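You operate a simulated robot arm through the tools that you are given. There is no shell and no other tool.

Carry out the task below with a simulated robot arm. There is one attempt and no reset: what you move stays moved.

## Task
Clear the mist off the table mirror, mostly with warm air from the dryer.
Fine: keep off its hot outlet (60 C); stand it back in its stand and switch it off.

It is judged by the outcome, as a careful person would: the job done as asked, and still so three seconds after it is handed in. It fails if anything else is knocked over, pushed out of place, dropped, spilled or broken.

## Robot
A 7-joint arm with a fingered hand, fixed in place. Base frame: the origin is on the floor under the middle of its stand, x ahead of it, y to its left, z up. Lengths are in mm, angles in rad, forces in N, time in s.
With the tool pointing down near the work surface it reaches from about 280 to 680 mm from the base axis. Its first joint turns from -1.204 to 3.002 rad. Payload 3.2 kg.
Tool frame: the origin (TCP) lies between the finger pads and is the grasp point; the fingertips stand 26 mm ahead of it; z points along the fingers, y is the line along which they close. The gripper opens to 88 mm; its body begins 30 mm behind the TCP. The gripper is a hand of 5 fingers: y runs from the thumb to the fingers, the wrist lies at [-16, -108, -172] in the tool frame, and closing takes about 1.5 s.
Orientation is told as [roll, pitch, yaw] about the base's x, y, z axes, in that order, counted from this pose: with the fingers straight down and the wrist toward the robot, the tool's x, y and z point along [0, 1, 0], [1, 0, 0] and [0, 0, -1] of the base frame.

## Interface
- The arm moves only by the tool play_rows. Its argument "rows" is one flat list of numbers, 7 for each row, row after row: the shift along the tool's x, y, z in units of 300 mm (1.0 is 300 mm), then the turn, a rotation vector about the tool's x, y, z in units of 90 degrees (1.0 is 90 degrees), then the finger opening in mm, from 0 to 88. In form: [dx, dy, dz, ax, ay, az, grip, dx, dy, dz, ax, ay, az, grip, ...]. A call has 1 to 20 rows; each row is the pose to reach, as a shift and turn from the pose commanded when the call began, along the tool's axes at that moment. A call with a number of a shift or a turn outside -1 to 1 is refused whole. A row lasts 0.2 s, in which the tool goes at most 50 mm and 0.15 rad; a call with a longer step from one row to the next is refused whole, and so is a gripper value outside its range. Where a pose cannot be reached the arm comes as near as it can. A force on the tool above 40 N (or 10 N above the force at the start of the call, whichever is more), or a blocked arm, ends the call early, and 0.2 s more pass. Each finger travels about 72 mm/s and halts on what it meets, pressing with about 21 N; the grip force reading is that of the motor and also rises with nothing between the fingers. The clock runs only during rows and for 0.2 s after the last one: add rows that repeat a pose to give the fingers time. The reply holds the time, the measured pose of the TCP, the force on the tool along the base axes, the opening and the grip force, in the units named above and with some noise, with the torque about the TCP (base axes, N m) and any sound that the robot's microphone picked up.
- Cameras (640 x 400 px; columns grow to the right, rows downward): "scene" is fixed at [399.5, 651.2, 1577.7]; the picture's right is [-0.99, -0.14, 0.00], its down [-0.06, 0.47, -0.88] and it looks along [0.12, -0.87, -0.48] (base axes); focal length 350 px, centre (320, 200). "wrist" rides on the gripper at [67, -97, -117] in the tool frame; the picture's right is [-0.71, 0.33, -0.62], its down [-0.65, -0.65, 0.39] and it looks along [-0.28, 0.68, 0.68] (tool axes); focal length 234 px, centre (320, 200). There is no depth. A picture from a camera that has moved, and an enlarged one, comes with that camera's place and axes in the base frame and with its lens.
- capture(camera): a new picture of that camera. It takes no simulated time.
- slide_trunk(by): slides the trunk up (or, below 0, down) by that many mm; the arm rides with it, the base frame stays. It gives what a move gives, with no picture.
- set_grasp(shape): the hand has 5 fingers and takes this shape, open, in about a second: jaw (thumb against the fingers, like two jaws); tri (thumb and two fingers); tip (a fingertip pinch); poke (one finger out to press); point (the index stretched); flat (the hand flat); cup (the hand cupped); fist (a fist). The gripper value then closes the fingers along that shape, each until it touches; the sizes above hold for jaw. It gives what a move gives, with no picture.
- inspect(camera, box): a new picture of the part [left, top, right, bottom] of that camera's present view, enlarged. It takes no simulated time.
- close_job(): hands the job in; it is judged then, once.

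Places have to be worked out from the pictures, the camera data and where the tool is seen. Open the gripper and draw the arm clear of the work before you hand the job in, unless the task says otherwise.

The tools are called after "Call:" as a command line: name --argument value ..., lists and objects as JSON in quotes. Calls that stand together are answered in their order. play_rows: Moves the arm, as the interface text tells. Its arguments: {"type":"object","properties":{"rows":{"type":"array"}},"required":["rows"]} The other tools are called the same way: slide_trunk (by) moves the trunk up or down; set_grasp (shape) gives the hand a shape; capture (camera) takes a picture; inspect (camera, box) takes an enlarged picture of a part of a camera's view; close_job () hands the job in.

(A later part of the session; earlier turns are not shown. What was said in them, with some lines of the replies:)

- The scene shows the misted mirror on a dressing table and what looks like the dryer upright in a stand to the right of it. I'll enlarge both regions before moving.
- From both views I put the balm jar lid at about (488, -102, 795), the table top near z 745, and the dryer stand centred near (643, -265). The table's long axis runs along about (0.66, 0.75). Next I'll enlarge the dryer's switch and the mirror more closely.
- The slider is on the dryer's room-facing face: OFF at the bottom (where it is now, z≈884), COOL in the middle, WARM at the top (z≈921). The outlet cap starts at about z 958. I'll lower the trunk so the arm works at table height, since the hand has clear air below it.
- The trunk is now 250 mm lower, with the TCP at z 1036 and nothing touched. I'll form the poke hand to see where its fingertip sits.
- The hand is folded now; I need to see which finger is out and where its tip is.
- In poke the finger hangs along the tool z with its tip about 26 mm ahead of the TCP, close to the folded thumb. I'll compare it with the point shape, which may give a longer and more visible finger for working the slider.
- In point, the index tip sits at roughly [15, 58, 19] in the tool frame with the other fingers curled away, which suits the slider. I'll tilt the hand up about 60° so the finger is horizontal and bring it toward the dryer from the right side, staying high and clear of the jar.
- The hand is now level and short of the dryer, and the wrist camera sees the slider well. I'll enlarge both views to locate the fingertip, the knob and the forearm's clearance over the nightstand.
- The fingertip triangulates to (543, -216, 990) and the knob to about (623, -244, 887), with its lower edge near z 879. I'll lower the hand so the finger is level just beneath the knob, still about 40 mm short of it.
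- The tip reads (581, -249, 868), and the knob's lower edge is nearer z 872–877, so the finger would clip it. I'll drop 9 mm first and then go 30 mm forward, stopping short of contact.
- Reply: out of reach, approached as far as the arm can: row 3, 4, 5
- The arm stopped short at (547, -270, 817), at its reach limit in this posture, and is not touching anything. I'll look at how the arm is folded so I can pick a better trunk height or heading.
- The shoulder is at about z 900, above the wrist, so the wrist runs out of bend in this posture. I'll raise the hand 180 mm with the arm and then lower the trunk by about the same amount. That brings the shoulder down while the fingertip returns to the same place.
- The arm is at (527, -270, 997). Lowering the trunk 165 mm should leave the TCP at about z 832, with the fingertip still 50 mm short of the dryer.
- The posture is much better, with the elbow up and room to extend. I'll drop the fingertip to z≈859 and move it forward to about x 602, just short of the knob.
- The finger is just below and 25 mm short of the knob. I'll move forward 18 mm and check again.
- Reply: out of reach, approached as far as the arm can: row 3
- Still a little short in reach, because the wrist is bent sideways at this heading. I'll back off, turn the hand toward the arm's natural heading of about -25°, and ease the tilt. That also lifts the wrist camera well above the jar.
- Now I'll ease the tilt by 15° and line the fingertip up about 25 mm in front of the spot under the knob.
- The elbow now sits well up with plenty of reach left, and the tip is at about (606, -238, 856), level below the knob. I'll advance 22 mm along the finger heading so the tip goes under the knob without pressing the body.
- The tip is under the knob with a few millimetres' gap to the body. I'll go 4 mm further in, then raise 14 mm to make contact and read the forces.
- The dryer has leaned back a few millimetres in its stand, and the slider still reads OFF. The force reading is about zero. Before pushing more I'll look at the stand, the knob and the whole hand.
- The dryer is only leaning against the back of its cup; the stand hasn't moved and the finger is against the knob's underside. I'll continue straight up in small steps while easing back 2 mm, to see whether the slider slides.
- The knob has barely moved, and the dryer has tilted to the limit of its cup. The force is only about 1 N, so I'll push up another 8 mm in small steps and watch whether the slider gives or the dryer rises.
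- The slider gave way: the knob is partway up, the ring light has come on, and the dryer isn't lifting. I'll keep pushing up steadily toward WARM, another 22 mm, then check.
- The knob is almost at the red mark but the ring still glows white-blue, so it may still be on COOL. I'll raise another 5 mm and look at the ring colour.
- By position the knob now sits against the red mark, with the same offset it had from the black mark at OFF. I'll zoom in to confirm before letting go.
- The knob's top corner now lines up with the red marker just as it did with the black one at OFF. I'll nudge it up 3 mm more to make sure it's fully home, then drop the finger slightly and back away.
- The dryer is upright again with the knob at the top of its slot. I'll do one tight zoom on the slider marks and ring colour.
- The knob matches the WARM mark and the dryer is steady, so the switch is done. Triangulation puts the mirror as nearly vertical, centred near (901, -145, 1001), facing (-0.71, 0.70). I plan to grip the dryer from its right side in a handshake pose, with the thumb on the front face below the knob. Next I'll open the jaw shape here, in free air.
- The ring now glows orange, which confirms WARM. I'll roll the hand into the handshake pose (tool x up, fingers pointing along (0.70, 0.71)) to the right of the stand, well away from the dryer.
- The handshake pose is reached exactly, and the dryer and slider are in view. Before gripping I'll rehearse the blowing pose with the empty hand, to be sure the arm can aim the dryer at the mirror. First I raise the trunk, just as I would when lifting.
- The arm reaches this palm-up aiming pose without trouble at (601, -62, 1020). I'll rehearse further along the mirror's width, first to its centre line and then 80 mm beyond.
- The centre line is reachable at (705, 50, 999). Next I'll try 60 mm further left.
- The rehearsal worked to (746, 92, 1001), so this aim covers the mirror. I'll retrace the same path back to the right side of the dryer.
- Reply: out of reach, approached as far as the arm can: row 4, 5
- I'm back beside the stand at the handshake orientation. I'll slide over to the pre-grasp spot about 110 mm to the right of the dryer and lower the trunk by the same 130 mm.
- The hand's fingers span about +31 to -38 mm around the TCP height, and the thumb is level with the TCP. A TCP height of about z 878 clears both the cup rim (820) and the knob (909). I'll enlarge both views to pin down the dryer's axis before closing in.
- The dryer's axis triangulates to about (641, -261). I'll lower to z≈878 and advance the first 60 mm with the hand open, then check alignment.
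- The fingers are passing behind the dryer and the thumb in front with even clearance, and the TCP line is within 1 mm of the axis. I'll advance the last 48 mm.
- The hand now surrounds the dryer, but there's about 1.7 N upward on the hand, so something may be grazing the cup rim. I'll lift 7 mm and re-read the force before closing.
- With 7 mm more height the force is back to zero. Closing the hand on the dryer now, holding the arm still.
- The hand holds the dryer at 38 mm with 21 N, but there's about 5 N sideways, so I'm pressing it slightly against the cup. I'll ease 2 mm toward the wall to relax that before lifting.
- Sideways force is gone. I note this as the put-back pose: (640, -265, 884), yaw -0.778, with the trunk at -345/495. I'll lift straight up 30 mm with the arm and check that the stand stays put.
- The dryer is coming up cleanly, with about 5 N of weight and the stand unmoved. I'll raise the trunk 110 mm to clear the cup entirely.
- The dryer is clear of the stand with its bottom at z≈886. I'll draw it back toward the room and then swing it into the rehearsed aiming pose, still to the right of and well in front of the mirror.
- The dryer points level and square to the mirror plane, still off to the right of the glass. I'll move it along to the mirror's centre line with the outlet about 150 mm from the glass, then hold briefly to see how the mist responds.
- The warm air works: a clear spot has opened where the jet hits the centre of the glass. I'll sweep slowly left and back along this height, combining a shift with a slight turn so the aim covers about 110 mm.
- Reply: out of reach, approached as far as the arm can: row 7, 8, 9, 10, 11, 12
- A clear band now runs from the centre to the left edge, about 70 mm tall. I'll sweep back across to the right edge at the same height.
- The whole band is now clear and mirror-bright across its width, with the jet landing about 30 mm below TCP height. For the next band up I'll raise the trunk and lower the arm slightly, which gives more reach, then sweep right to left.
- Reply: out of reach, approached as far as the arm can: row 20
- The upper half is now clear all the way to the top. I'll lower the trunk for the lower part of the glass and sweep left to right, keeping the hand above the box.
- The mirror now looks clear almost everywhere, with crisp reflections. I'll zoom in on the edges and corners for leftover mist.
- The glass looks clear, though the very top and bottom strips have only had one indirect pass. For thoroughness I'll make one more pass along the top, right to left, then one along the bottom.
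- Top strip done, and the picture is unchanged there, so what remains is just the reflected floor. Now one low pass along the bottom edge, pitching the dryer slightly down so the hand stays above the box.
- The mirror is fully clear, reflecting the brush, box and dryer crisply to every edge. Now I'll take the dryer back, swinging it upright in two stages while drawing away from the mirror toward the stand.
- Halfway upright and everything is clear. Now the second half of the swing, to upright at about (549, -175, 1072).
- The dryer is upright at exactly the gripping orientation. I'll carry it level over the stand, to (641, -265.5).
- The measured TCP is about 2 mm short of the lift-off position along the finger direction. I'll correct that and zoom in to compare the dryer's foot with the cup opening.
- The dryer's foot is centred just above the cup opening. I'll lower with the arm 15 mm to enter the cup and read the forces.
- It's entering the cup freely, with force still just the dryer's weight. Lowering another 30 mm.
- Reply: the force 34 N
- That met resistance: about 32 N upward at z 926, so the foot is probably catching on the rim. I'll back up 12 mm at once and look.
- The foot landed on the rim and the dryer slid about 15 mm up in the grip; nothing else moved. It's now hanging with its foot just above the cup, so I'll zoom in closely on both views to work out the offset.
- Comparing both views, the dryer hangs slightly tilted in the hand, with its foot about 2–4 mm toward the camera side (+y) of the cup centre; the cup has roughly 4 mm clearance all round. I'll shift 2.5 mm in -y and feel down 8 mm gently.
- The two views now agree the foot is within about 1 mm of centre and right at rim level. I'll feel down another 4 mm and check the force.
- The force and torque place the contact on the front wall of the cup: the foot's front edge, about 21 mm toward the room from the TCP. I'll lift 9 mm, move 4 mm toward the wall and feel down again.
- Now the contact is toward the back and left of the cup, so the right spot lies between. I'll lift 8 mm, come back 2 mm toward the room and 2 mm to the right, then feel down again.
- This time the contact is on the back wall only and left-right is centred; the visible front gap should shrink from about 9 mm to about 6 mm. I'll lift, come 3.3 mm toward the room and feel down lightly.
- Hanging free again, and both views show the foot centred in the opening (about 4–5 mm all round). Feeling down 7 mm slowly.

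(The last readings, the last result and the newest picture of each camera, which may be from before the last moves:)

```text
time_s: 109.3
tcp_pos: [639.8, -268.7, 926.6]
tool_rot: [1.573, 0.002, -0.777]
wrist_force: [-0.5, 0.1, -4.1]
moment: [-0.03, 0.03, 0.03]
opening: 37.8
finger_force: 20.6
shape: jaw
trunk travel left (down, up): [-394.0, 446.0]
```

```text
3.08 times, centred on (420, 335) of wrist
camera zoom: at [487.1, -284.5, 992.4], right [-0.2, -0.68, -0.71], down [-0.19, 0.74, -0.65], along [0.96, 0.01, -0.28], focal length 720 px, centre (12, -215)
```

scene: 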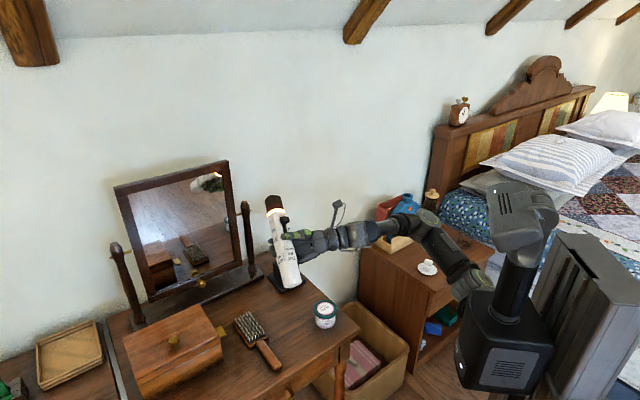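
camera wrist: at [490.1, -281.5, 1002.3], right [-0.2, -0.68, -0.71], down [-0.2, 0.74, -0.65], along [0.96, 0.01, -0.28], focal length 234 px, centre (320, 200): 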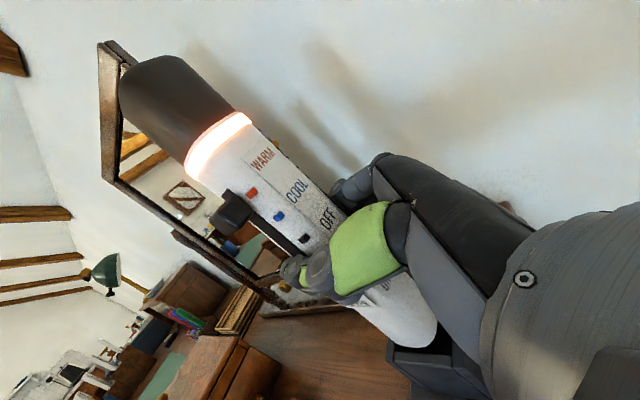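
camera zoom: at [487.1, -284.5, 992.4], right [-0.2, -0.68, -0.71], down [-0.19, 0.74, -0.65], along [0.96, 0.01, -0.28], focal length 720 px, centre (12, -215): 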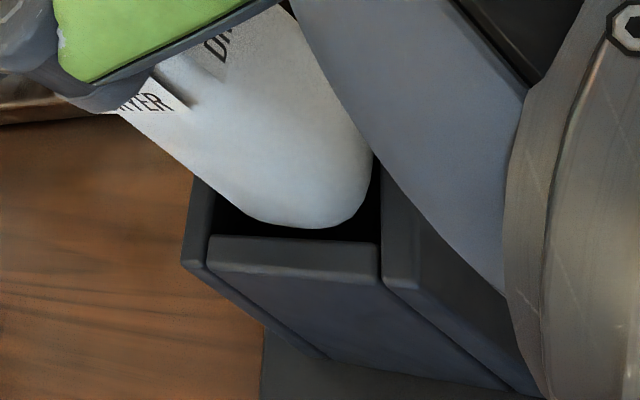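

It has passed the height where it caught before, still hanging free. The right and front gaps look smallest now, so I'll shift 2 mm left and 1.5 mm toward the wall, then lower 8 mm more.

Call:
play_rows --rows '[0, 0.005, 0.0067, 0, 0, 0, 0, -0.0067, 0.005, 0.0067, 0, 0, 0, 0, -0.0133, 0.005, 0.0067, 0, 0, 0, 0, -0.02, 0.005, 0.0067, 0, 0, 0, 0, -0.0267, 0.005, 0.0067, 0, 0, 0, 0, -0.0267, 0.005, 0.0067, 0, 0, 0, 0]'

Call:
inspect --camera "scene" --box '[280, 250, 315, 285]'

Call:
inspect --camera "wrist" --box '[340, 270, 500, 400]'

```text
time_s: 110.7
tcp_pos: [642.4, -267.9, 918.2]
tool_rot: [1.573, 0.002, -0.776]
wrist_force: [0.1, -0.1, -4.2]
moment: [-0.01, 0.02, -0.03]
opening: 37.4
finger_force: 20.9
shape: jaw
trunk travel left (down, up): [-394.0, 446.0]
```

```text
11.43 times, centred on (298, 268) of scene
camera zoom: at [399.5, 651.2, 1577.7], right [-0.99, -0.14, 0.0], down [-0.06, 0.47, -0.88], along [0.12, -0.87, -0.48], focal length 3998 px, centre (577, -571)
```

zoom: 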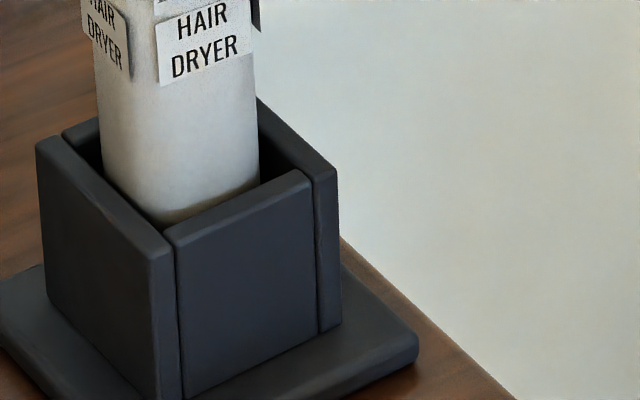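

```text
3.08 times, centred on (420, 335) of wrist
camera zoom: at [489.9, -283.9, 984.2], right [-0.2, -0.68, -0.71], down [-0.19, 0.74, -0.65], along [0.96, 0.01, -0.28], focal length 720 px, centre (12, -215)
```

zoom: 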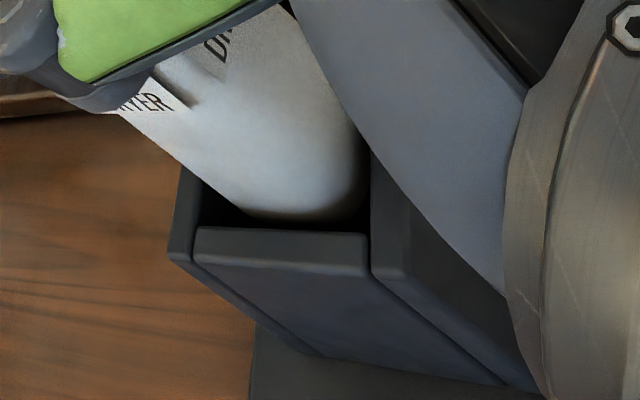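

The foot is inside the cup and still free. I'll trim back 1 mm toward centre and lower another 12 mm.

Call:
play_rows --rows '[-0.008, -0.0027, -0.0027, 0, 0, 0, 0, -0.016, -0.0027, -0.0027, 0, 0, 0, 0, -0.024, -0.0027, -0.0027, 0, 0, 0, 0, -0.032, -0.0027, -0.0027, 0, 0, 0, 0, -0.04, -0.0027, -0.0027, 0, 0, 0, 0, -0.04, -0.0027, -0.0027, 0, 0, 0, 0]'

Call:
inspect --camera "scene" --box '[265, 195, 335, 285]'

```text
time_s: 112.1
tcp_pos: [639.3, -268.0, 906.9]
tool_rot: [1.573, -0.001, -0.776]
wrist_force: [0.7, 0.0, -4.2]
moment: [-0.03, 0.0, 0.04]
opening: 37.9
finger_force: 21.3
shape: jaw
trunk travel left (down, up): [-394.0, 446.0]
```

```text
4.44 times, centred on (300, 240) of scene
camera zoom: at [399.5, 651.2, 1577.7], right [-0.99, -0.14, 0.0], down [-0.06, 0.47, -0.88], along [0.12, -0.87, -0.48], focal length 1555 px, centre (409, 22)
```

zoom: 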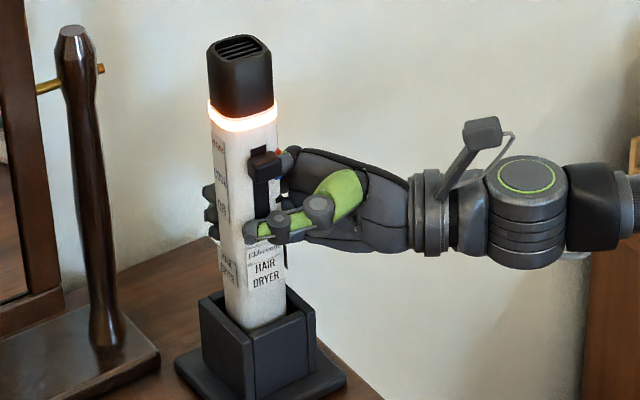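

Still going in freely, with the force steady at the dryer's weight. Lowering another 14 mm.

Call:
play_rows --rows '[-0.0093, 0, 0, 0, 0, 0, 0, -0.0187, 0, 0, 0, 0, 0, 0, -0.028, 0, 0, 0, 0, 0, 0, -0.0373, 0, 0, 0, 0, 0, 0, -0.0467, 0, 0, 0, 0, 0, 0, -0.0467, 0, 0, 0, 0, 0, 0]'

Call:
inspect --camera "scene" --box '[270, 215, 330, 285]'

Call:
inspect --camera "wrist" --box '[100, 100, 500, 400]'

```text
time_s: 113.5
tcp_pos: [640.4, -268.4, 891.7]
tool_rot: [1.569, 0.003, -0.777]
wrist_force: [-0.1, -0.4, -4.3]
moment: [-0.01, 0.03, 0.0]
opening: 37.4
finger_force: 20.7
shape: jaw
trunk travel left (down, up): [-394.0, 446.0]
```

```text
5.71 times, centred on (300, 250) of scene
camera zoom: at [399.5, 651.2, 1577.7], right [-0.99, -0.14, 0.0], down [-0.06, 0.47, -0.88], along [0.12, -0.87, -0.48], focal length 1999 px, centre (434, -86)
```

zoom: 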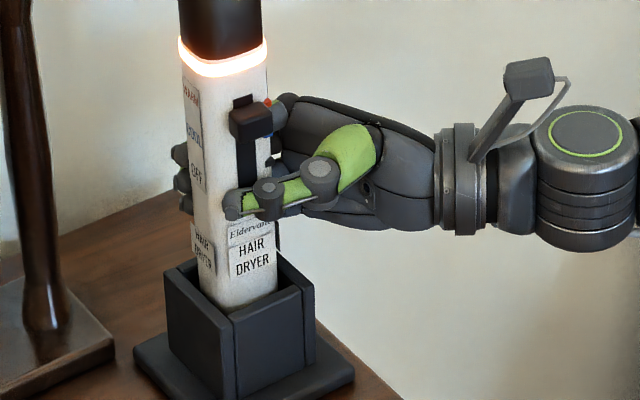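

```text
1.33 times, centred on (300, 250) of wrist
camera zoom: at [488.4, -283.8, 958.1], right [-0.2, -0.68, -0.71], down [-0.19, 0.74, -0.65], along [0.96, 0.01, -0.28], focal length 312 px, centre (347, 133)
```

zoom: 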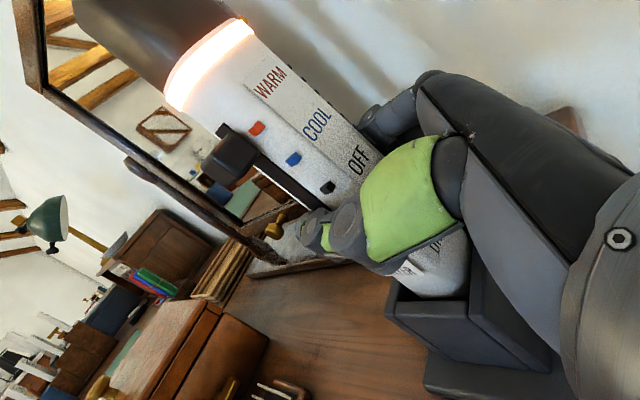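

The dryer is about 20 mm above its rest depth, 12 mm of that from the slip. I'll lower the hand 7 mm to the height that was contact-free before.

Call:
play_rows --rows '[-0.008, 0, 0, 0, 0, 0, 0, -0.016, 0, 0, 0, 0, 0, 0, -0.0233, 0, 0, 0, 0, 0, 0, -0.0233, 0, 0, 0, 0, 0, 0]'

```text
time_s: 114.5
tcp_pos: [641.4, -267.8, 885.5]
tool_rot: [1.571, 0.003, -0.777]
wrist_force: [-0.4, -0.6, -4.8]
moment: [-0.02, 0.0, -0.01]
opening: 37.5
finger_force: 21.0
shape: jaw
trunk travel left (down, up): [-394.0, 446.0]
```

No contact yet. I'll try 4 mm lower to reduce the remaining drop, watching the force.

Call:
play_rows --rows '[-0.0067, 0, 0, 0, 0, 0, 0, -0.0133, 0, 0, 0, 0, 0, 0, -0.0133, 0, 0, 0, 0, 0, 0]'

Call:
inspect --camera "scene" --box '[275, 235, 325, 285]'

Call:
inspect --camera "wrist" --box '[300, 240, 500, 400]'

```text
time_s: 115.3
tcp_pos: [640.0, -268.4, 882.0]
tool_rot: [1.571, 0.0, -0.777]
wrist_force: [0.6, -0.8, -3.9]
moment: [0.0, -0.03, -0.01]
opening: 37.6
finger_force: 21.3
shape: jaw
trunk travel left (down, up): [-394.0, 446.0]
```

```text
8.00 times, centred on (300, 260) of scene
camera zoom: at [399.5, 651.2, 1577.7], right [-0.99, -0.14, 0.0], down [-0.06, 0.47, -0.88], along [0.12, -0.87, -0.48], focal length 2798 px, centre (480, -280)
```

zoom: 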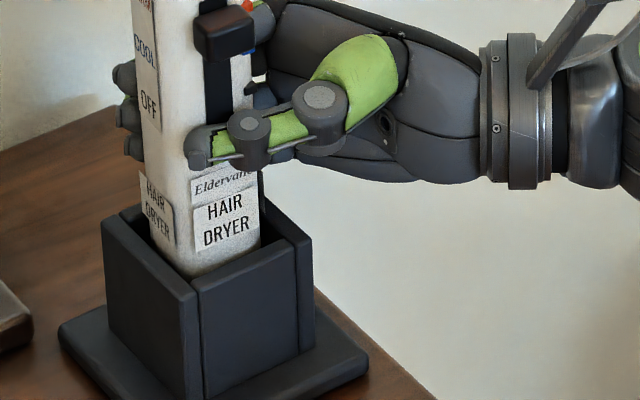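

```text
2.50 times, centred on (400, 320) of wrist
camera zoom: at [488.5, -283.9, 947.4], right [-0.2, -0.68, -0.71], down [-0.19, 0.74, -0.65], along [0.96, 0.01, -0.28], focal length 585 px, centre (120, -100)
```

zoom: 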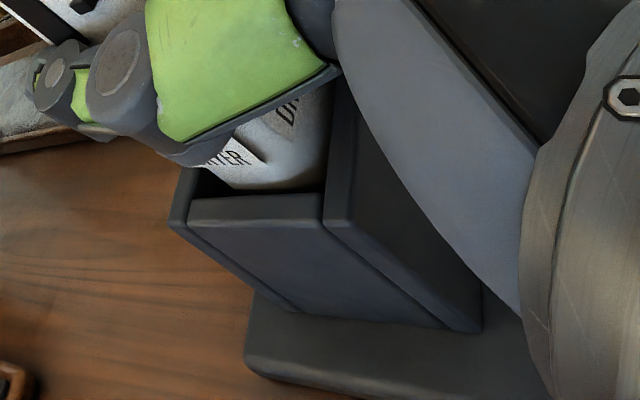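

Still contact-free at z 882, with about 12 mm left to go inside the cup. I'll relax the grip very gradually so the dryer slides down rather than drops.

Call:
play_rows --rows '[0, 0, 0, 0, 0, 0, 30, 0, 0, 0, 0, 0, 0, 35, 0, 0, 0, 0, 0, 0, 36.5, 0, 0, 0, 0, 0, 0, 37, 0, 0, 0, 0, 0, 0, 37.3, 0, 0, 0, 0, 0, 0, 37.6, 0, 0, 0, 0, 0, 0, 37.9, 0, 0, 0, 0, 0, 0, 38.2]'

Call:
inspect --camera "scene" --box '[270, 205, 330, 285]'

```text
time_s: 117.1
tcp_pos: [640.5, -268.3, 882.1]
tool_rot: [1.575, 0.0, -0.777]
wrist_force: [0.1, 1.0, -0.9]
moment: [-0.07, 0.02, 0.0]
opening: 38.6
finger_force: 0.1
shape: jaw
trunk travel left (down, up): [-394.0, 446.0]
```

```text
5.00 times, centred on (300, 245) of scene
camera zoom: at [399.5, 651.2, 1577.7], right [-0.99, -0.14, 0.0], down [-0.06, 0.47, -0.88], along [0.12, -0.87, -0.48], focal length 1749 px, centre (420, -25)
```

zoom: 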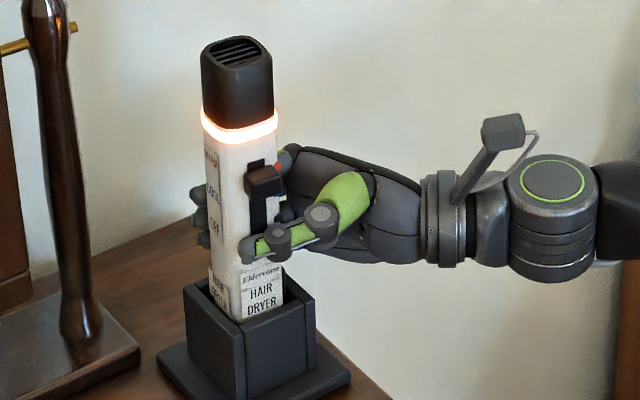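

The dryer is fully seated again: the ring is back at exactly its original image height and the hand force is zero. I'll open the hand fully and check before withdrawing.

Call:
play_rows --rows '[0, 0, 0, 0, 0, 0, 45, 0, 0, 0, 0, 0, 0, 55, 0, 0, 0, 0, 0, 0, 65, 0.007, 0, 0, 0, 0, 0, 75, 0.01, 0, 0, 0, 0, 0, 85, 0.01, 0, 0, 0, 0, 0, 88, 0.01, 0, 0, 0, 0, 0, 88]'

Call:
inspect --camera "scene" --box '[260, 200, 340, 285]'

Call:
capture --camera "wrist"

```text
time_s: 118.7
tcp_pos: [640.3, -267.2, 884.7]
tool_rot: [1.574, 0.0, -0.775]
wrist_force: [0.5, 0.1, 0.2]
moment: [0.01, 0.01, 0.0]
opening: 87.8
finger_force: 0.0
shape: jaw
trunk travel left (down, up): [-394.0, 446.0]
```

```text
4.71 times, centred on (300, 242) of scene
camera zoom: at [399.5, 651.2, 1577.7], right [-0.99, -0.14, 0.0], down [-0.06, 0.47, -0.88], along [0.12, -0.87, -0.48], focal length 1646 px, centre (414, 0)
```

zoom: 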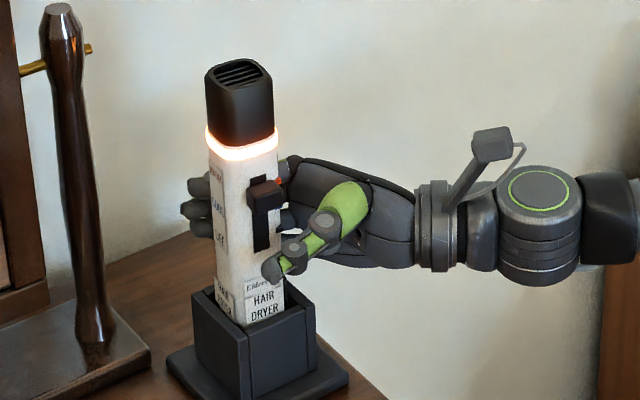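

```text
taken
camera wrist: at [488.0, -283.7, 951.0], right [-0.2, -0.68, -0.71], down [-0.19, 0.74, -0.65], along [0.96, 0.01, -0.28], focal length 234 px, centre (320, 200)
```

wrist: 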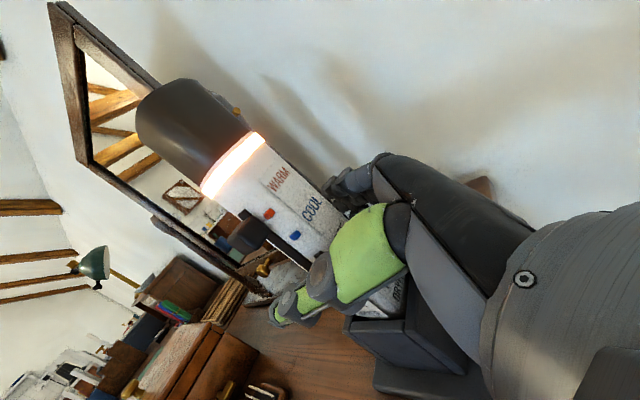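

The hand is fully open with no contact. I'll draw straight back 130 mm along the fingers.

Call:
play_rows --rows '[0, 0, -0.05, 0, 0, 0, 88, 0, 0, -0.12, 0, 0, 0, 88, 0, 0, -0.2, 0, 0, 0, 88, 0, 0, -0.28, 0, 0, 0, 88, 0, 0, -0.36, 0, 0, 0, 88, 0, 0, -0.433, 0, 0, 0, 88, 0, 0, -0.433, 0, 0, 0, 88]'

Call:
inspect --camera "scene" --box '[255, 195, 375, 305]'

Call:
inspect --camera "scene" --box '[275, 215, 315, 255]'

```text
time_s: 120.3
tcp_pos: [548.9, -359.6, 885.7]
tool_rot: [1.572, 0.0, -0.777]
wrist_force: [0.1, 0.0, -0.3]
moment: [0.01, 0.02, -0.01]
opening: 88.0
finger_force: 0.1
shape: jaw
out of reach, approached as far as the arm can: row 3, 4
trunk travel left (down, up): [-394.0, 446.0]
```

```text
3.64 times, centred on (315, 250) of scene
camera zoom: at [399.5, 651.2, 1577.7], right [-0.99, -0.14, 0.0], down [-0.06, 0.47, -0.88], along [0.12, -0.87, -0.48], focal length 1272 px, centre (338, 18)
```

zoom: 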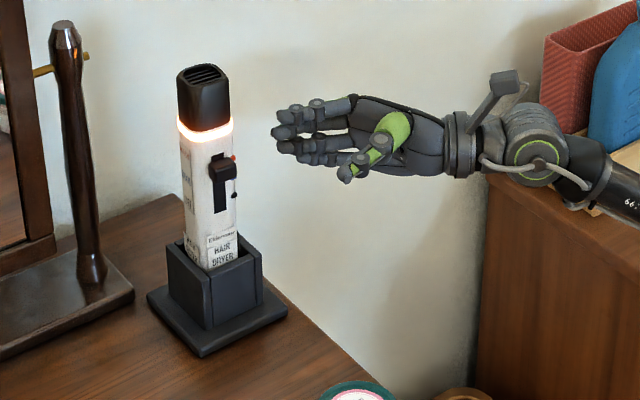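

```text
10.00 times, centred on (295, 235) of scene
camera zoom: at [399.5, 651.2, 1577.7], right [-0.99, -0.14, 0.0], down [-0.06, 0.47, -0.88], along [0.12, -0.87, -0.48], focal length 3498 px, centre (570, -150)
```

zoom: 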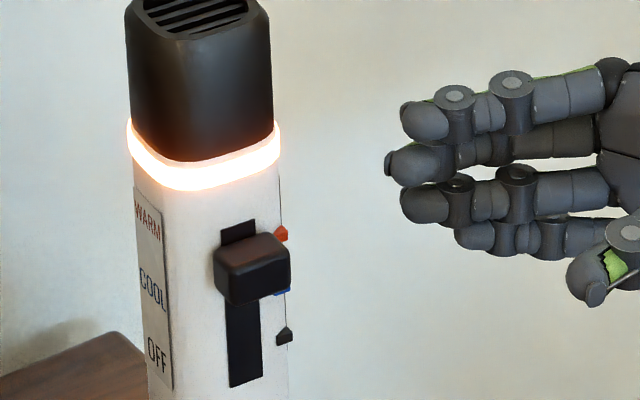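

The dryer stands squarely in its stand, still on WARM, and the hand is clear. Now to switch it off: I'll retrace back to the pointing orientation on the room side, staying away from the outlet.

Call:
play_rows --rows '[0.0078, -0.0428, 0.0202, -0.0185, -0.071, -0.0448, 88, 0.0155, -0.0857, 0.0403, -0.0369, -0.1419, -0.0897, 88, 0.0233, -0.1285, 0.0605, -0.0554, -0.2129, -0.1345, 88, 0.031, -0.1713, 0.0807, -0.0738, -0.2838, -0.1793, 88, 0.0388, -0.2142, 0.1008, -0.0923, -0.3548, -0.2241, 88, 0.0465, -0.257, 0.121, -0.1108, -0.4258, -0.269, 88, 0.0543, -0.2998, 0.1412, -0.1292, -0.4967, -0.3138, 88, 0.062, -0.3427, 0.1613, -0.1477, -0.5677, -0.3586, 88, 0.0698, -0.3855, 0.1815, -0.1661, -0.6386, -0.4035, 88, 0.0775, -0.4283, 0.2017, -0.1846, -0.7096, -0.4483, 88, 0.0853, -0.4712, 0.2218, -0.203, -0.7805, -0.4931, 88, 0.093, -0.514, 0.242, -0.2215, -0.8515, -0.538, 88, 0.093, -0.514, 0.242, -0.2215, -0.8515, -0.538, 88]'

Call:
set_grasp --shape "point"

Call:
inspect --camera "scene" --box '[255, 195, 385, 305]'

```text
time_s: 123.1
tcp_pos: [489.2, -200.4, 913.4]
tool_rot: [-0.001, -0.786, -0.437]
wrist_force: [0.4, -0.1, 0.8]
moment: [0.05, -0.01, -0.02]
opening: 87.8
finger_force: 0.0
shape: jaw
trunk travel left (down, up): [-394.0, 446.0]
```

```text
time_s: 124.0
tcp_pos: [490.2, -202.7, 913.3]
tool_rot: [0.001, -0.784, -0.437]
wrist_force: [0.1, 0.2, 0.5]
moment: [0.02, 0.01, 0.0]
opening: 83.4
finger_force: 0.1
shape: point
trunk travel left (down, up): [-394.0, 446.0]
```

```text
3.64 times, centred on (320, 250) of scene
camera zoom: at [399.5, 651.2, 1577.7], right [-0.99, -0.14, 0.0], down [-0.06, 0.47, -0.88], along [0.12, -0.87, -0.48], focal length 1272 px, centre (320, 18)
```

zoom: 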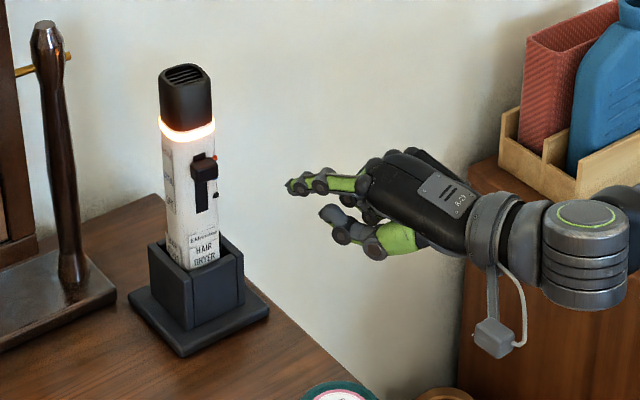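

The hand is back in the pointing pose with the tip at about (547, -211, 940). I'll advance level to about 30 mm short of the knob's top edge (z≈932) and check the height against both the knob and the ring (z≈957).

Call:
play_rows --rows '[-0.001, 0.043, 0.041, 0, 0, 0, 0, -0.001, 0.086, 0.083, 0, 0, 0, 0, -0.002, 0.129, 0.124, 0, 0, 0, 0, -0.002, 0.129, 0.124, 0, 0, 0, 0]'

Call:
inspect --camera "scene" --box '[275, 210, 325, 255]'

Call:
inspect --camera "wrist" --box '[250, 80, 410, 240]'

```text
time_s: 125.0
tcp_pos: [538.4, -224.0, 915.0]
tool_rot: [0.0, -0.786, -0.437]
wrist_force: [1.3, -0.8, 0.8]
moment: [-0.01, -0.01, -0.01]
opening: 83.4
finger_force: 0.1
shape: point
trunk travel left (down, up): [-394.0, 446.0]
```

```text
8.89 times, centred on (300, 232) of scene
camera zoom: at [399.5, 651.2, 1577.7], right [-0.99, -0.14, 0.0], down [-0.06, 0.47, -0.88], along [0.12, -0.87, -0.48], focal length 3109 px, centre (498, -89)
```

zoom: 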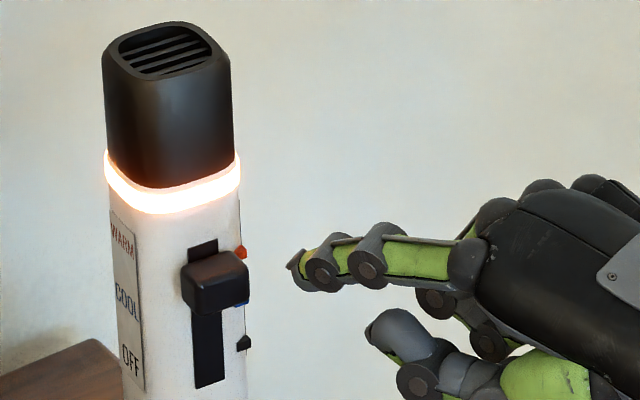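

```text
2.50 times, centred on (330, 160) of wrist
camera zoom: at [428.6, -100.2, 927.7], right [-0.49, -0.55, 0.68], down [-0.44, -0.51, -0.74], along [0.75, -0.66, 0.0], focal length 585 px, centre (295, 300)
```

zoom: 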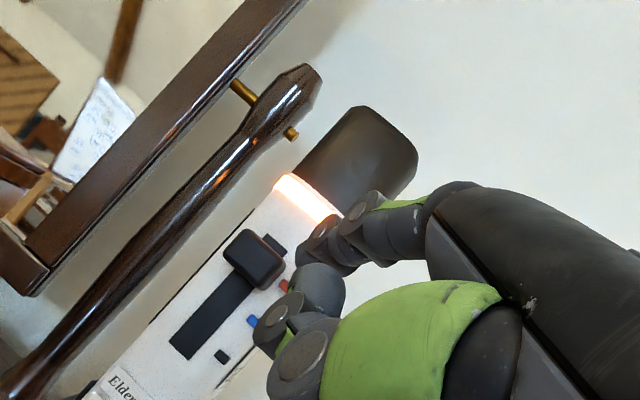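

The tip is level with the knob's top edge and well below the ring. I'll raise 3 mm, slide the finger in 26 mm over the knob and check.

Call:
play_rows --rows '[0, 0.007, -0.007, 0, 0, 0, 0, 0, 0.0275, 0.0133, 0, 0, 0, 0, 0, 0.048, 0.0337, 0, 0, 0, 0, 0, 0.0683, 0.0542, 0, 0, 0, 0, 0, 0.0683, 0.0542, 0, 0, 0, 0]'

Call:
inspect --camera "scene" --box '[275, 210, 325, 255]'

Call:
inspect --camera "wrist" --box '[250, 80, 410, 240]'

```text
time_s: 126.2
tcp_pos: [562.1, -234.4, 917.6]
tool_rot: [-0.002, -0.785, -0.437]
wrist_force: [0.0, -0.6, -0.8]
moment: [0.01, -0.01, -0.06]
opening: 83.5
finger_force: 0.1
shape: point
trunk travel left (down, up): [-394.0, 446.0]
```

```text
8.89 times, centred on (300, 232) of scene
camera zoom: at [399.5, 651.2, 1577.7], right [-0.99, -0.14, 0.0], down [-0.06, 0.47, -0.88], along [0.12, -0.87, -0.48], focal length 3109 px, centre (498, -89)
```

zoom: 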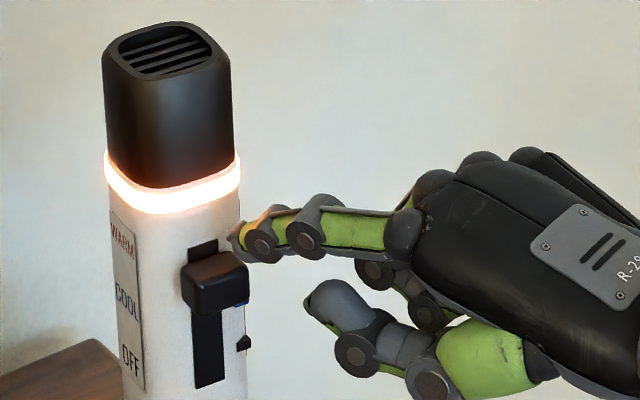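

```text
2.50 times, centred on (330, 160) of wrist
camera zoom: at [452.2, -110.8, 930.3], right [-0.49, -0.56, 0.68], down [-0.44, -0.51, -0.74], along [0.75, -0.66, 0.0], focal length 585 px, centre (295, 300)
```

zoom: 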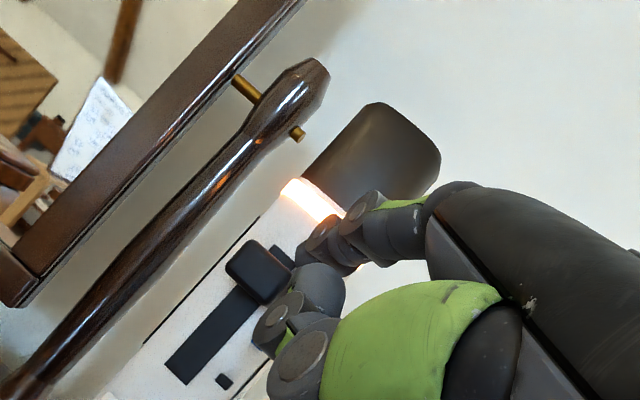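

The tip is just above the knob's top right, about 7 mm off the body and well below the ring. I'll go 4 mm further in and 2 mm left, then press down 10 mm gently.

Call:
play_rows --rows '[0.0067, 0.0094, 0.0094, 0, 0, 0, 0, 0.0067, 0.0024, 0.0164, 0, 0, 0, 0, 0.0067, -0.007, 0.0258, 0, 0, 0, 0, 0.0067, -0.0142, 0.033, 0, 0, 0, 0, 0.0067, -0.0142, 0.033, 0, 0, 0, 0]'

Call:
inspect --camera "scene" --box '[275, 210, 325, 255]'

Call:
inspect --camera "wrist" --box '[250, 80, 410, 240]'

```text
time_s: 127.4
tcp_pos: [567.7, -234.1, 906.9]
tool_rot: [0.001, -0.783, -0.435]
wrist_force: [0.6, 0.3, 0.2]
moment: [0.01, -0.05, -0.03]
opening: 0.1
finger_force: 0.1
shape: point
trunk travel left (down, up): [-394.0, 446.0]
```

```text
8.89 times, centred on (300, 232) of scene
camera zoom: at [399.5, 651.2, 1577.7], right [-0.99, -0.14, 0.0], down [-0.06, 0.47, -0.88], along [0.12, -0.87, -0.48], focal length 3109 px, centre (498, -89)
```

zoom: 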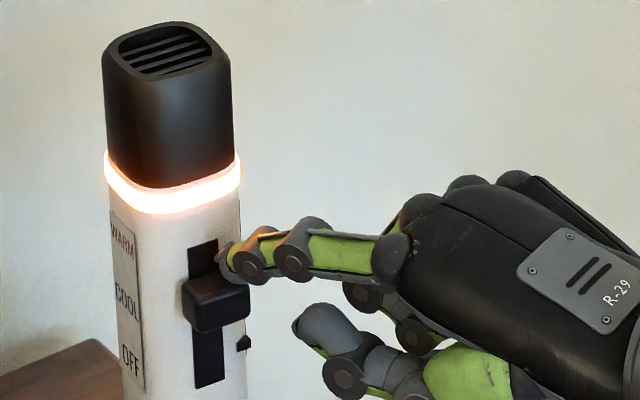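

```text
2.50 times, centred on (330, 160) of wrist
camera zoom: at [456.6, -110.5, 920.2], right [-0.49, -0.55, 0.68], down [-0.44, -0.51, -0.74], along [0.75, -0.66, 0.0], focal length 585 px, centre (295, 300)
```

zoom: 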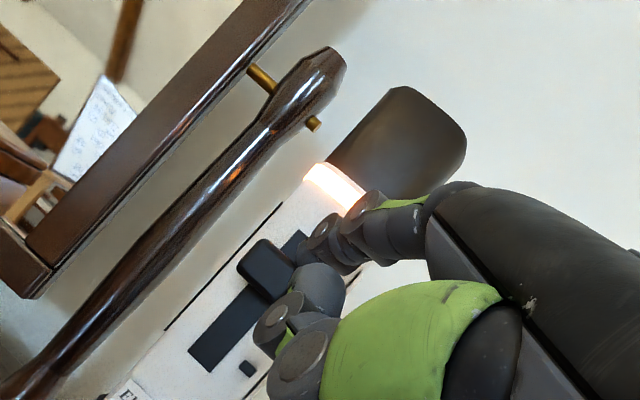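

The knob is moving down with the finger and the dryer isn't tilting. I'll continue straight down another 20 mm.

Call:
play_rows --rows '[0, -0.0094, 0.0094, 0, 0, 0, 0, 0, -0.0189, 0.0189, 0, 0, 0, 0, 0, -0.0283, 0.0283, 0, 0, 0, 0, 0, -0.0377, 0.0377, 0, 0, 0, 0, 0, -0.0471, 0.0471, 0, 0, 0, 0, 0, -0.0471, 0.0471, 0, 0, 0, 0]'

Call:
inspect --camera "scene" --box '[275, 210, 325, 255]'

```text
time_s: 128.8
tcp_pos: [567.3, -234.0, 886.8]
tool_rot: [0.001, -0.786, -0.434]
wrist_force: [0.0, 0.0, -0.6]
moment: [-0.04, -0.04, 0.03]
opening: 0.1
finger_force: 0.0
shape: point
trunk travel left (down, up): [-394.0, 446.0]
```

```text
8.89 times, centred on (300, 232) of scene
camera zoom: at [399.5, 651.2, 1577.7], right [-0.99, -0.14, 0.0], down [-0.06, 0.47, -0.88], along [0.12, -0.87, -0.48], focal length 3109 px, centre (498, -89)
```

zoom: 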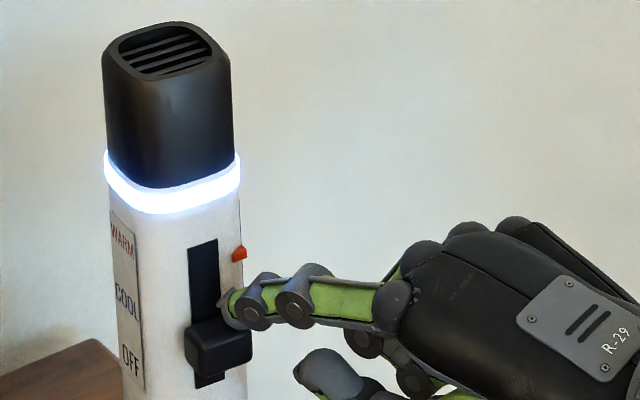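

The ring has turned white-blue, so it's passing COOL. Another 9 mm should bring the knob to OFF.

Call:
play_rows --rows '[0, -0.0071, 0.0071, 0, 0, 0, 0, 0, -0.0142, 0.0142, 0, 0, 0, 0, 0, -0.0212, 0.0212, 0, 0, 0, 0, 0, -0.0212, 0.0212, 0, 0, 0, 0]'

Call:
inspect --camera "scene" --box '[275, 210, 325, 255]'

Call:
inspect --camera "wrist" --box '[250, 80, 410, 240]'

```text
time_s: 129.8
tcp_pos: [566.2, -234.8, 877.0]
tool_rot: [0.0, -0.785, -0.436]
wrist_force: [-0.1, 0.7, 0.1]
moment: [0.04, 0.02, 0.01]
opening: 0.0
finger_force: 0.1
shape: point
trunk travel left (down, up): [-394.0, 446.0]
```

```text
8.89 times, centred on (300, 232) of scene
camera zoom: at [399.5, 651.2, 1577.7], right [-0.99, -0.14, 0.0], down [-0.06, 0.47, -0.88], along [0.12, -0.87, -0.48], focal length 3109 px, centre (498, -89)
```

zoom: 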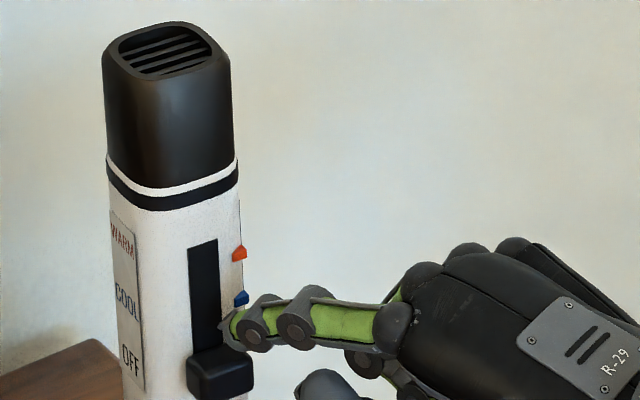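

```text
2.50 times, centred on (330, 160) of wrist
camera zoom: at [456.7, -110.5, 891.2], right [-0.49, -0.55, 0.68], down [-0.44, -0.51, -0.74], along [0.75, -0.66, 0.0], focal length 585 px, centre (295, 300)
```

zoom: 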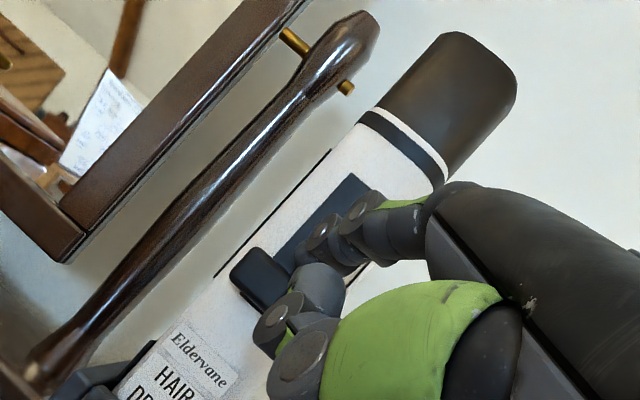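

The ring is dark and the knob is back at the OFF mark. I'll lift the finger 2 mm off the knob and back straight away.

Call:
play_rows --rows '[0, 0.0047, -0.0047, 0, 0, 0, 0, 0, -0.0253, -0.0347, 0, 0, 0, 0, 0, -0.0653, -0.0747, 0, 0, 0, 0, 0, -0.1053, -0.1147, 0, 0, 0, 0, 0, -0.1453, -0.1547, 0, 0, 0, 0, 0, -0.1853, -0.1947, 0, 0, 0, 0, 0, -0.2253, -0.2347, 0, 0, 0, 0]'

Call:
capture --camera "scene"

Call:
inspect --camera "scene" --box '[240, 190, 360, 340]'

Call:
inspect --camera "scene" --box '[90, 150, 280, 340]'

```text
time_s: 131.4
tcp_pos: [478.2, -194.1, 879.7]
tool_rot: [0.001, -0.785, -0.435]
wrist_force: [-0.2, -0.4, 0.4]
moment: [0.02, -0.01, -0.01]
opening: 0.0
finger_force: 0.1
shape: point
trunk travel left (down, up): [-394.0, 446.0]
```

```text
taken
```

scene: 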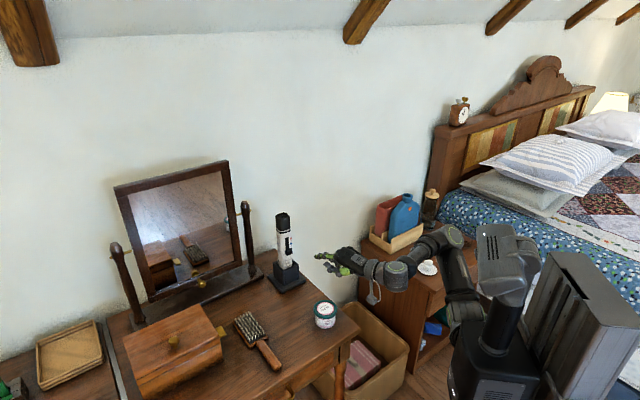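

```text
2.67 times, centred on (300, 265) of scene
camera zoom: at [399.5, 651.2, 1577.7], right [-0.99, -0.14, 0.0], down [-0.06, 0.47, -0.88], along [0.12, -0.87, -0.48], focal length 933 px, centre (373, 27)
```

zoom: 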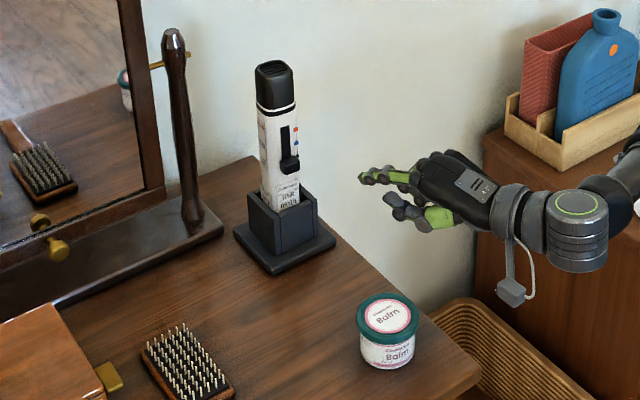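

```text
2.11 times, centred on (185, 245) of scene
camera zoom: at [399.5, 651.2, 1577.7], right [-0.99, -0.14, 0.0], down [-0.06, 0.47, -0.88], along [0.12, -0.87, -0.48], focal length 736 px, centre (604, 105)
```

zoom: 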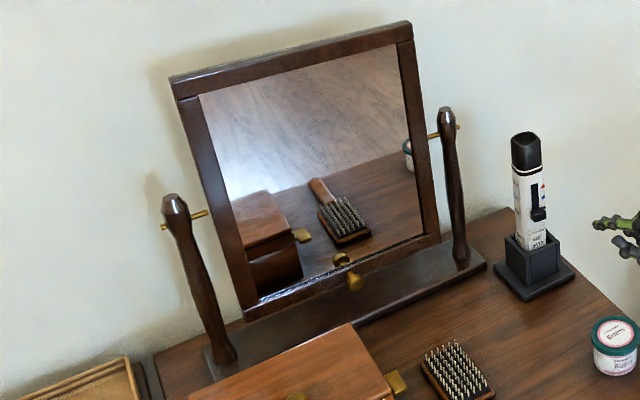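

The dryer is off and standing as it was at the start, and nothing else has moved. I'll make a final check of the glass corners before finishing.

Call:
inspect --camera "scene" --box '[125, 165, 185, 225]'

Call:
inspect --camera "scene" --box '[135, 235, 215, 300]'

Call:
inspect --camera "scene" --box '[180, 165, 250, 275]'

```text
6.67 times, centred on (155, 195) of scene
camera zoom: at [399.5, 651.2, 1577.7], right [-0.99, -0.14, 0.0], down [-0.06, 0.47, -0.88], along [0.12, -0.87, -0.48], focal length 2332 px, centre (1420, 233)
```

zoom: 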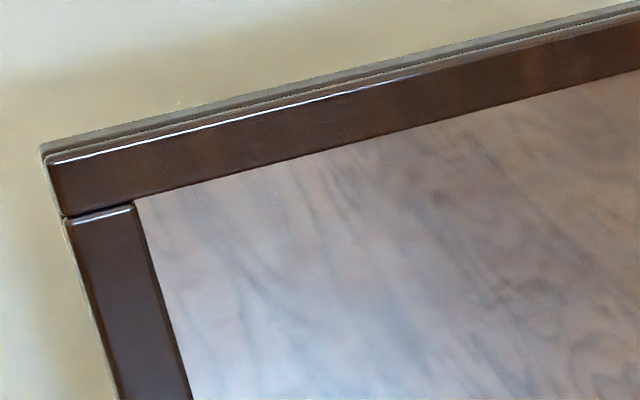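

```text
6.15 times, centred on (175, 268) of scene
camera zoom: at [399.5, 651.2, 1577.7], right [-0.99, -0.14, 0.0], down [-0.06, 0.47, -0.88], along [0.12, -0.87, -0.48], focal length 2153 px, centre (1212, -215)
```

zoom: 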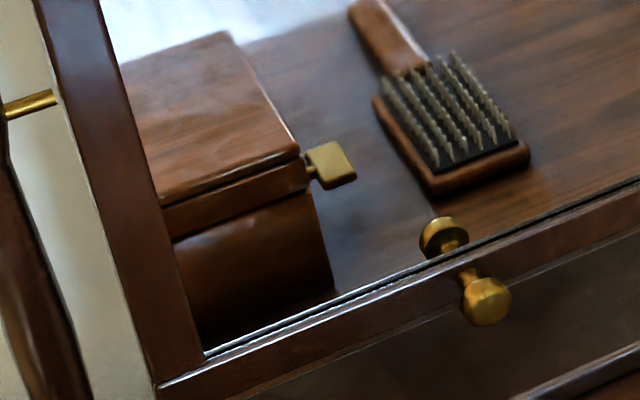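

```text
3.64 times, centred on (215, 220) of scene
camera zoom: at [399.5, 651.2, 1577.7], right [-0.99, -0.14, 0.0], down [-0.06, 0.47, -0.88], along [0.12, -0.87, -0.48], focal length 1272 px, centre (702, 127)
```

zoom: 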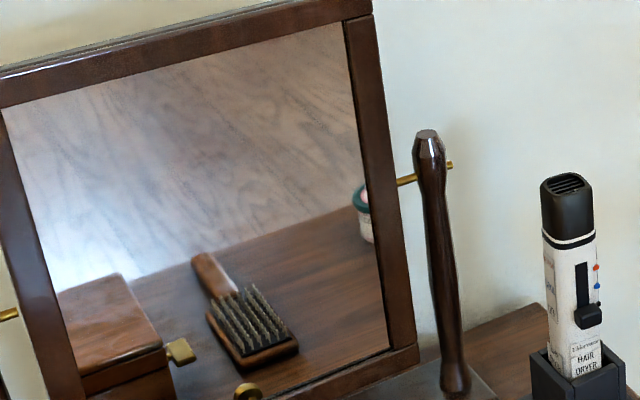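

The wood grain and reflected box are sharp right up to the frame, so no mist remains. I'll draw the arm up and back, clear of the table, and open the hand.

Call:
play_rows --rows '[0, 0.0141, -0.0613, 0, 0, 0, 0, 0, 0.0283, -0.1226, 0, 0, 0, 0, 0, 0.0424, -0.1838, 0, 0, 0, 0, 0, 0.0566, -0.2451, 0, 0, 0, 0, 0, 0.0707, -0.3064, 0, 0, 0, 0]'

Call:
set_grasp --shape "jaw"

Call:
capture --camera "scene"

```text
time_s: 132.6
tcp_pos: [433.7, -171.3, 960.1]
tool_rot: [0.0, -0.785, -0.435]
wrist_force: [-0.4, -0.7, 0.0]
moment: [-0.01, 0.02, -0.01]
opening: 0.0
finger_force: 0.0
shape: point
trunk travel left (down, up): [-394.0, 446.0]
```

```text
time_s: 133.5
tcp_pos: [432.2, -173.6, 959.6]
tool_rot: [-0.001, -0.785, -0.436]
wrist_force: [1.1, 0.5, 0.2]
moment: [-0.03, -0.02, 0.01]
opening: 87.9
finger_force: 0.0
shape: jaw
trunk travel left (down, up): [-394.0, 446.0]
```

```text
taken
```

scene: 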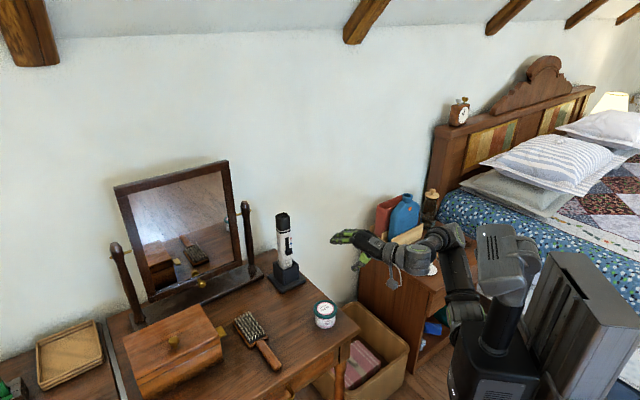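

The mirror is clear, and the dryer is off and back in its stand. The hand is open and clear of the table, and everything else is where it was, so I'm handing the job in.

Call:
close_job

```text
The job is handed in.
```

The mirror is clear to its edges, and all of it was done with warm air from the dryer; nothing touched the glass. The dryer is off and standing in its stand, and I kept the hand off its hot outlet.

Putting the dryer back took several tries. Its foot caught on the stand's rim, which pushed the dryer about 15 mm up in the grip. I then lowered it most of the way and loosened the grip slowly, so it slid the last 12 mm or so into the cup. It sits at its original depth, and nothing on the table looks moved in the final picture.
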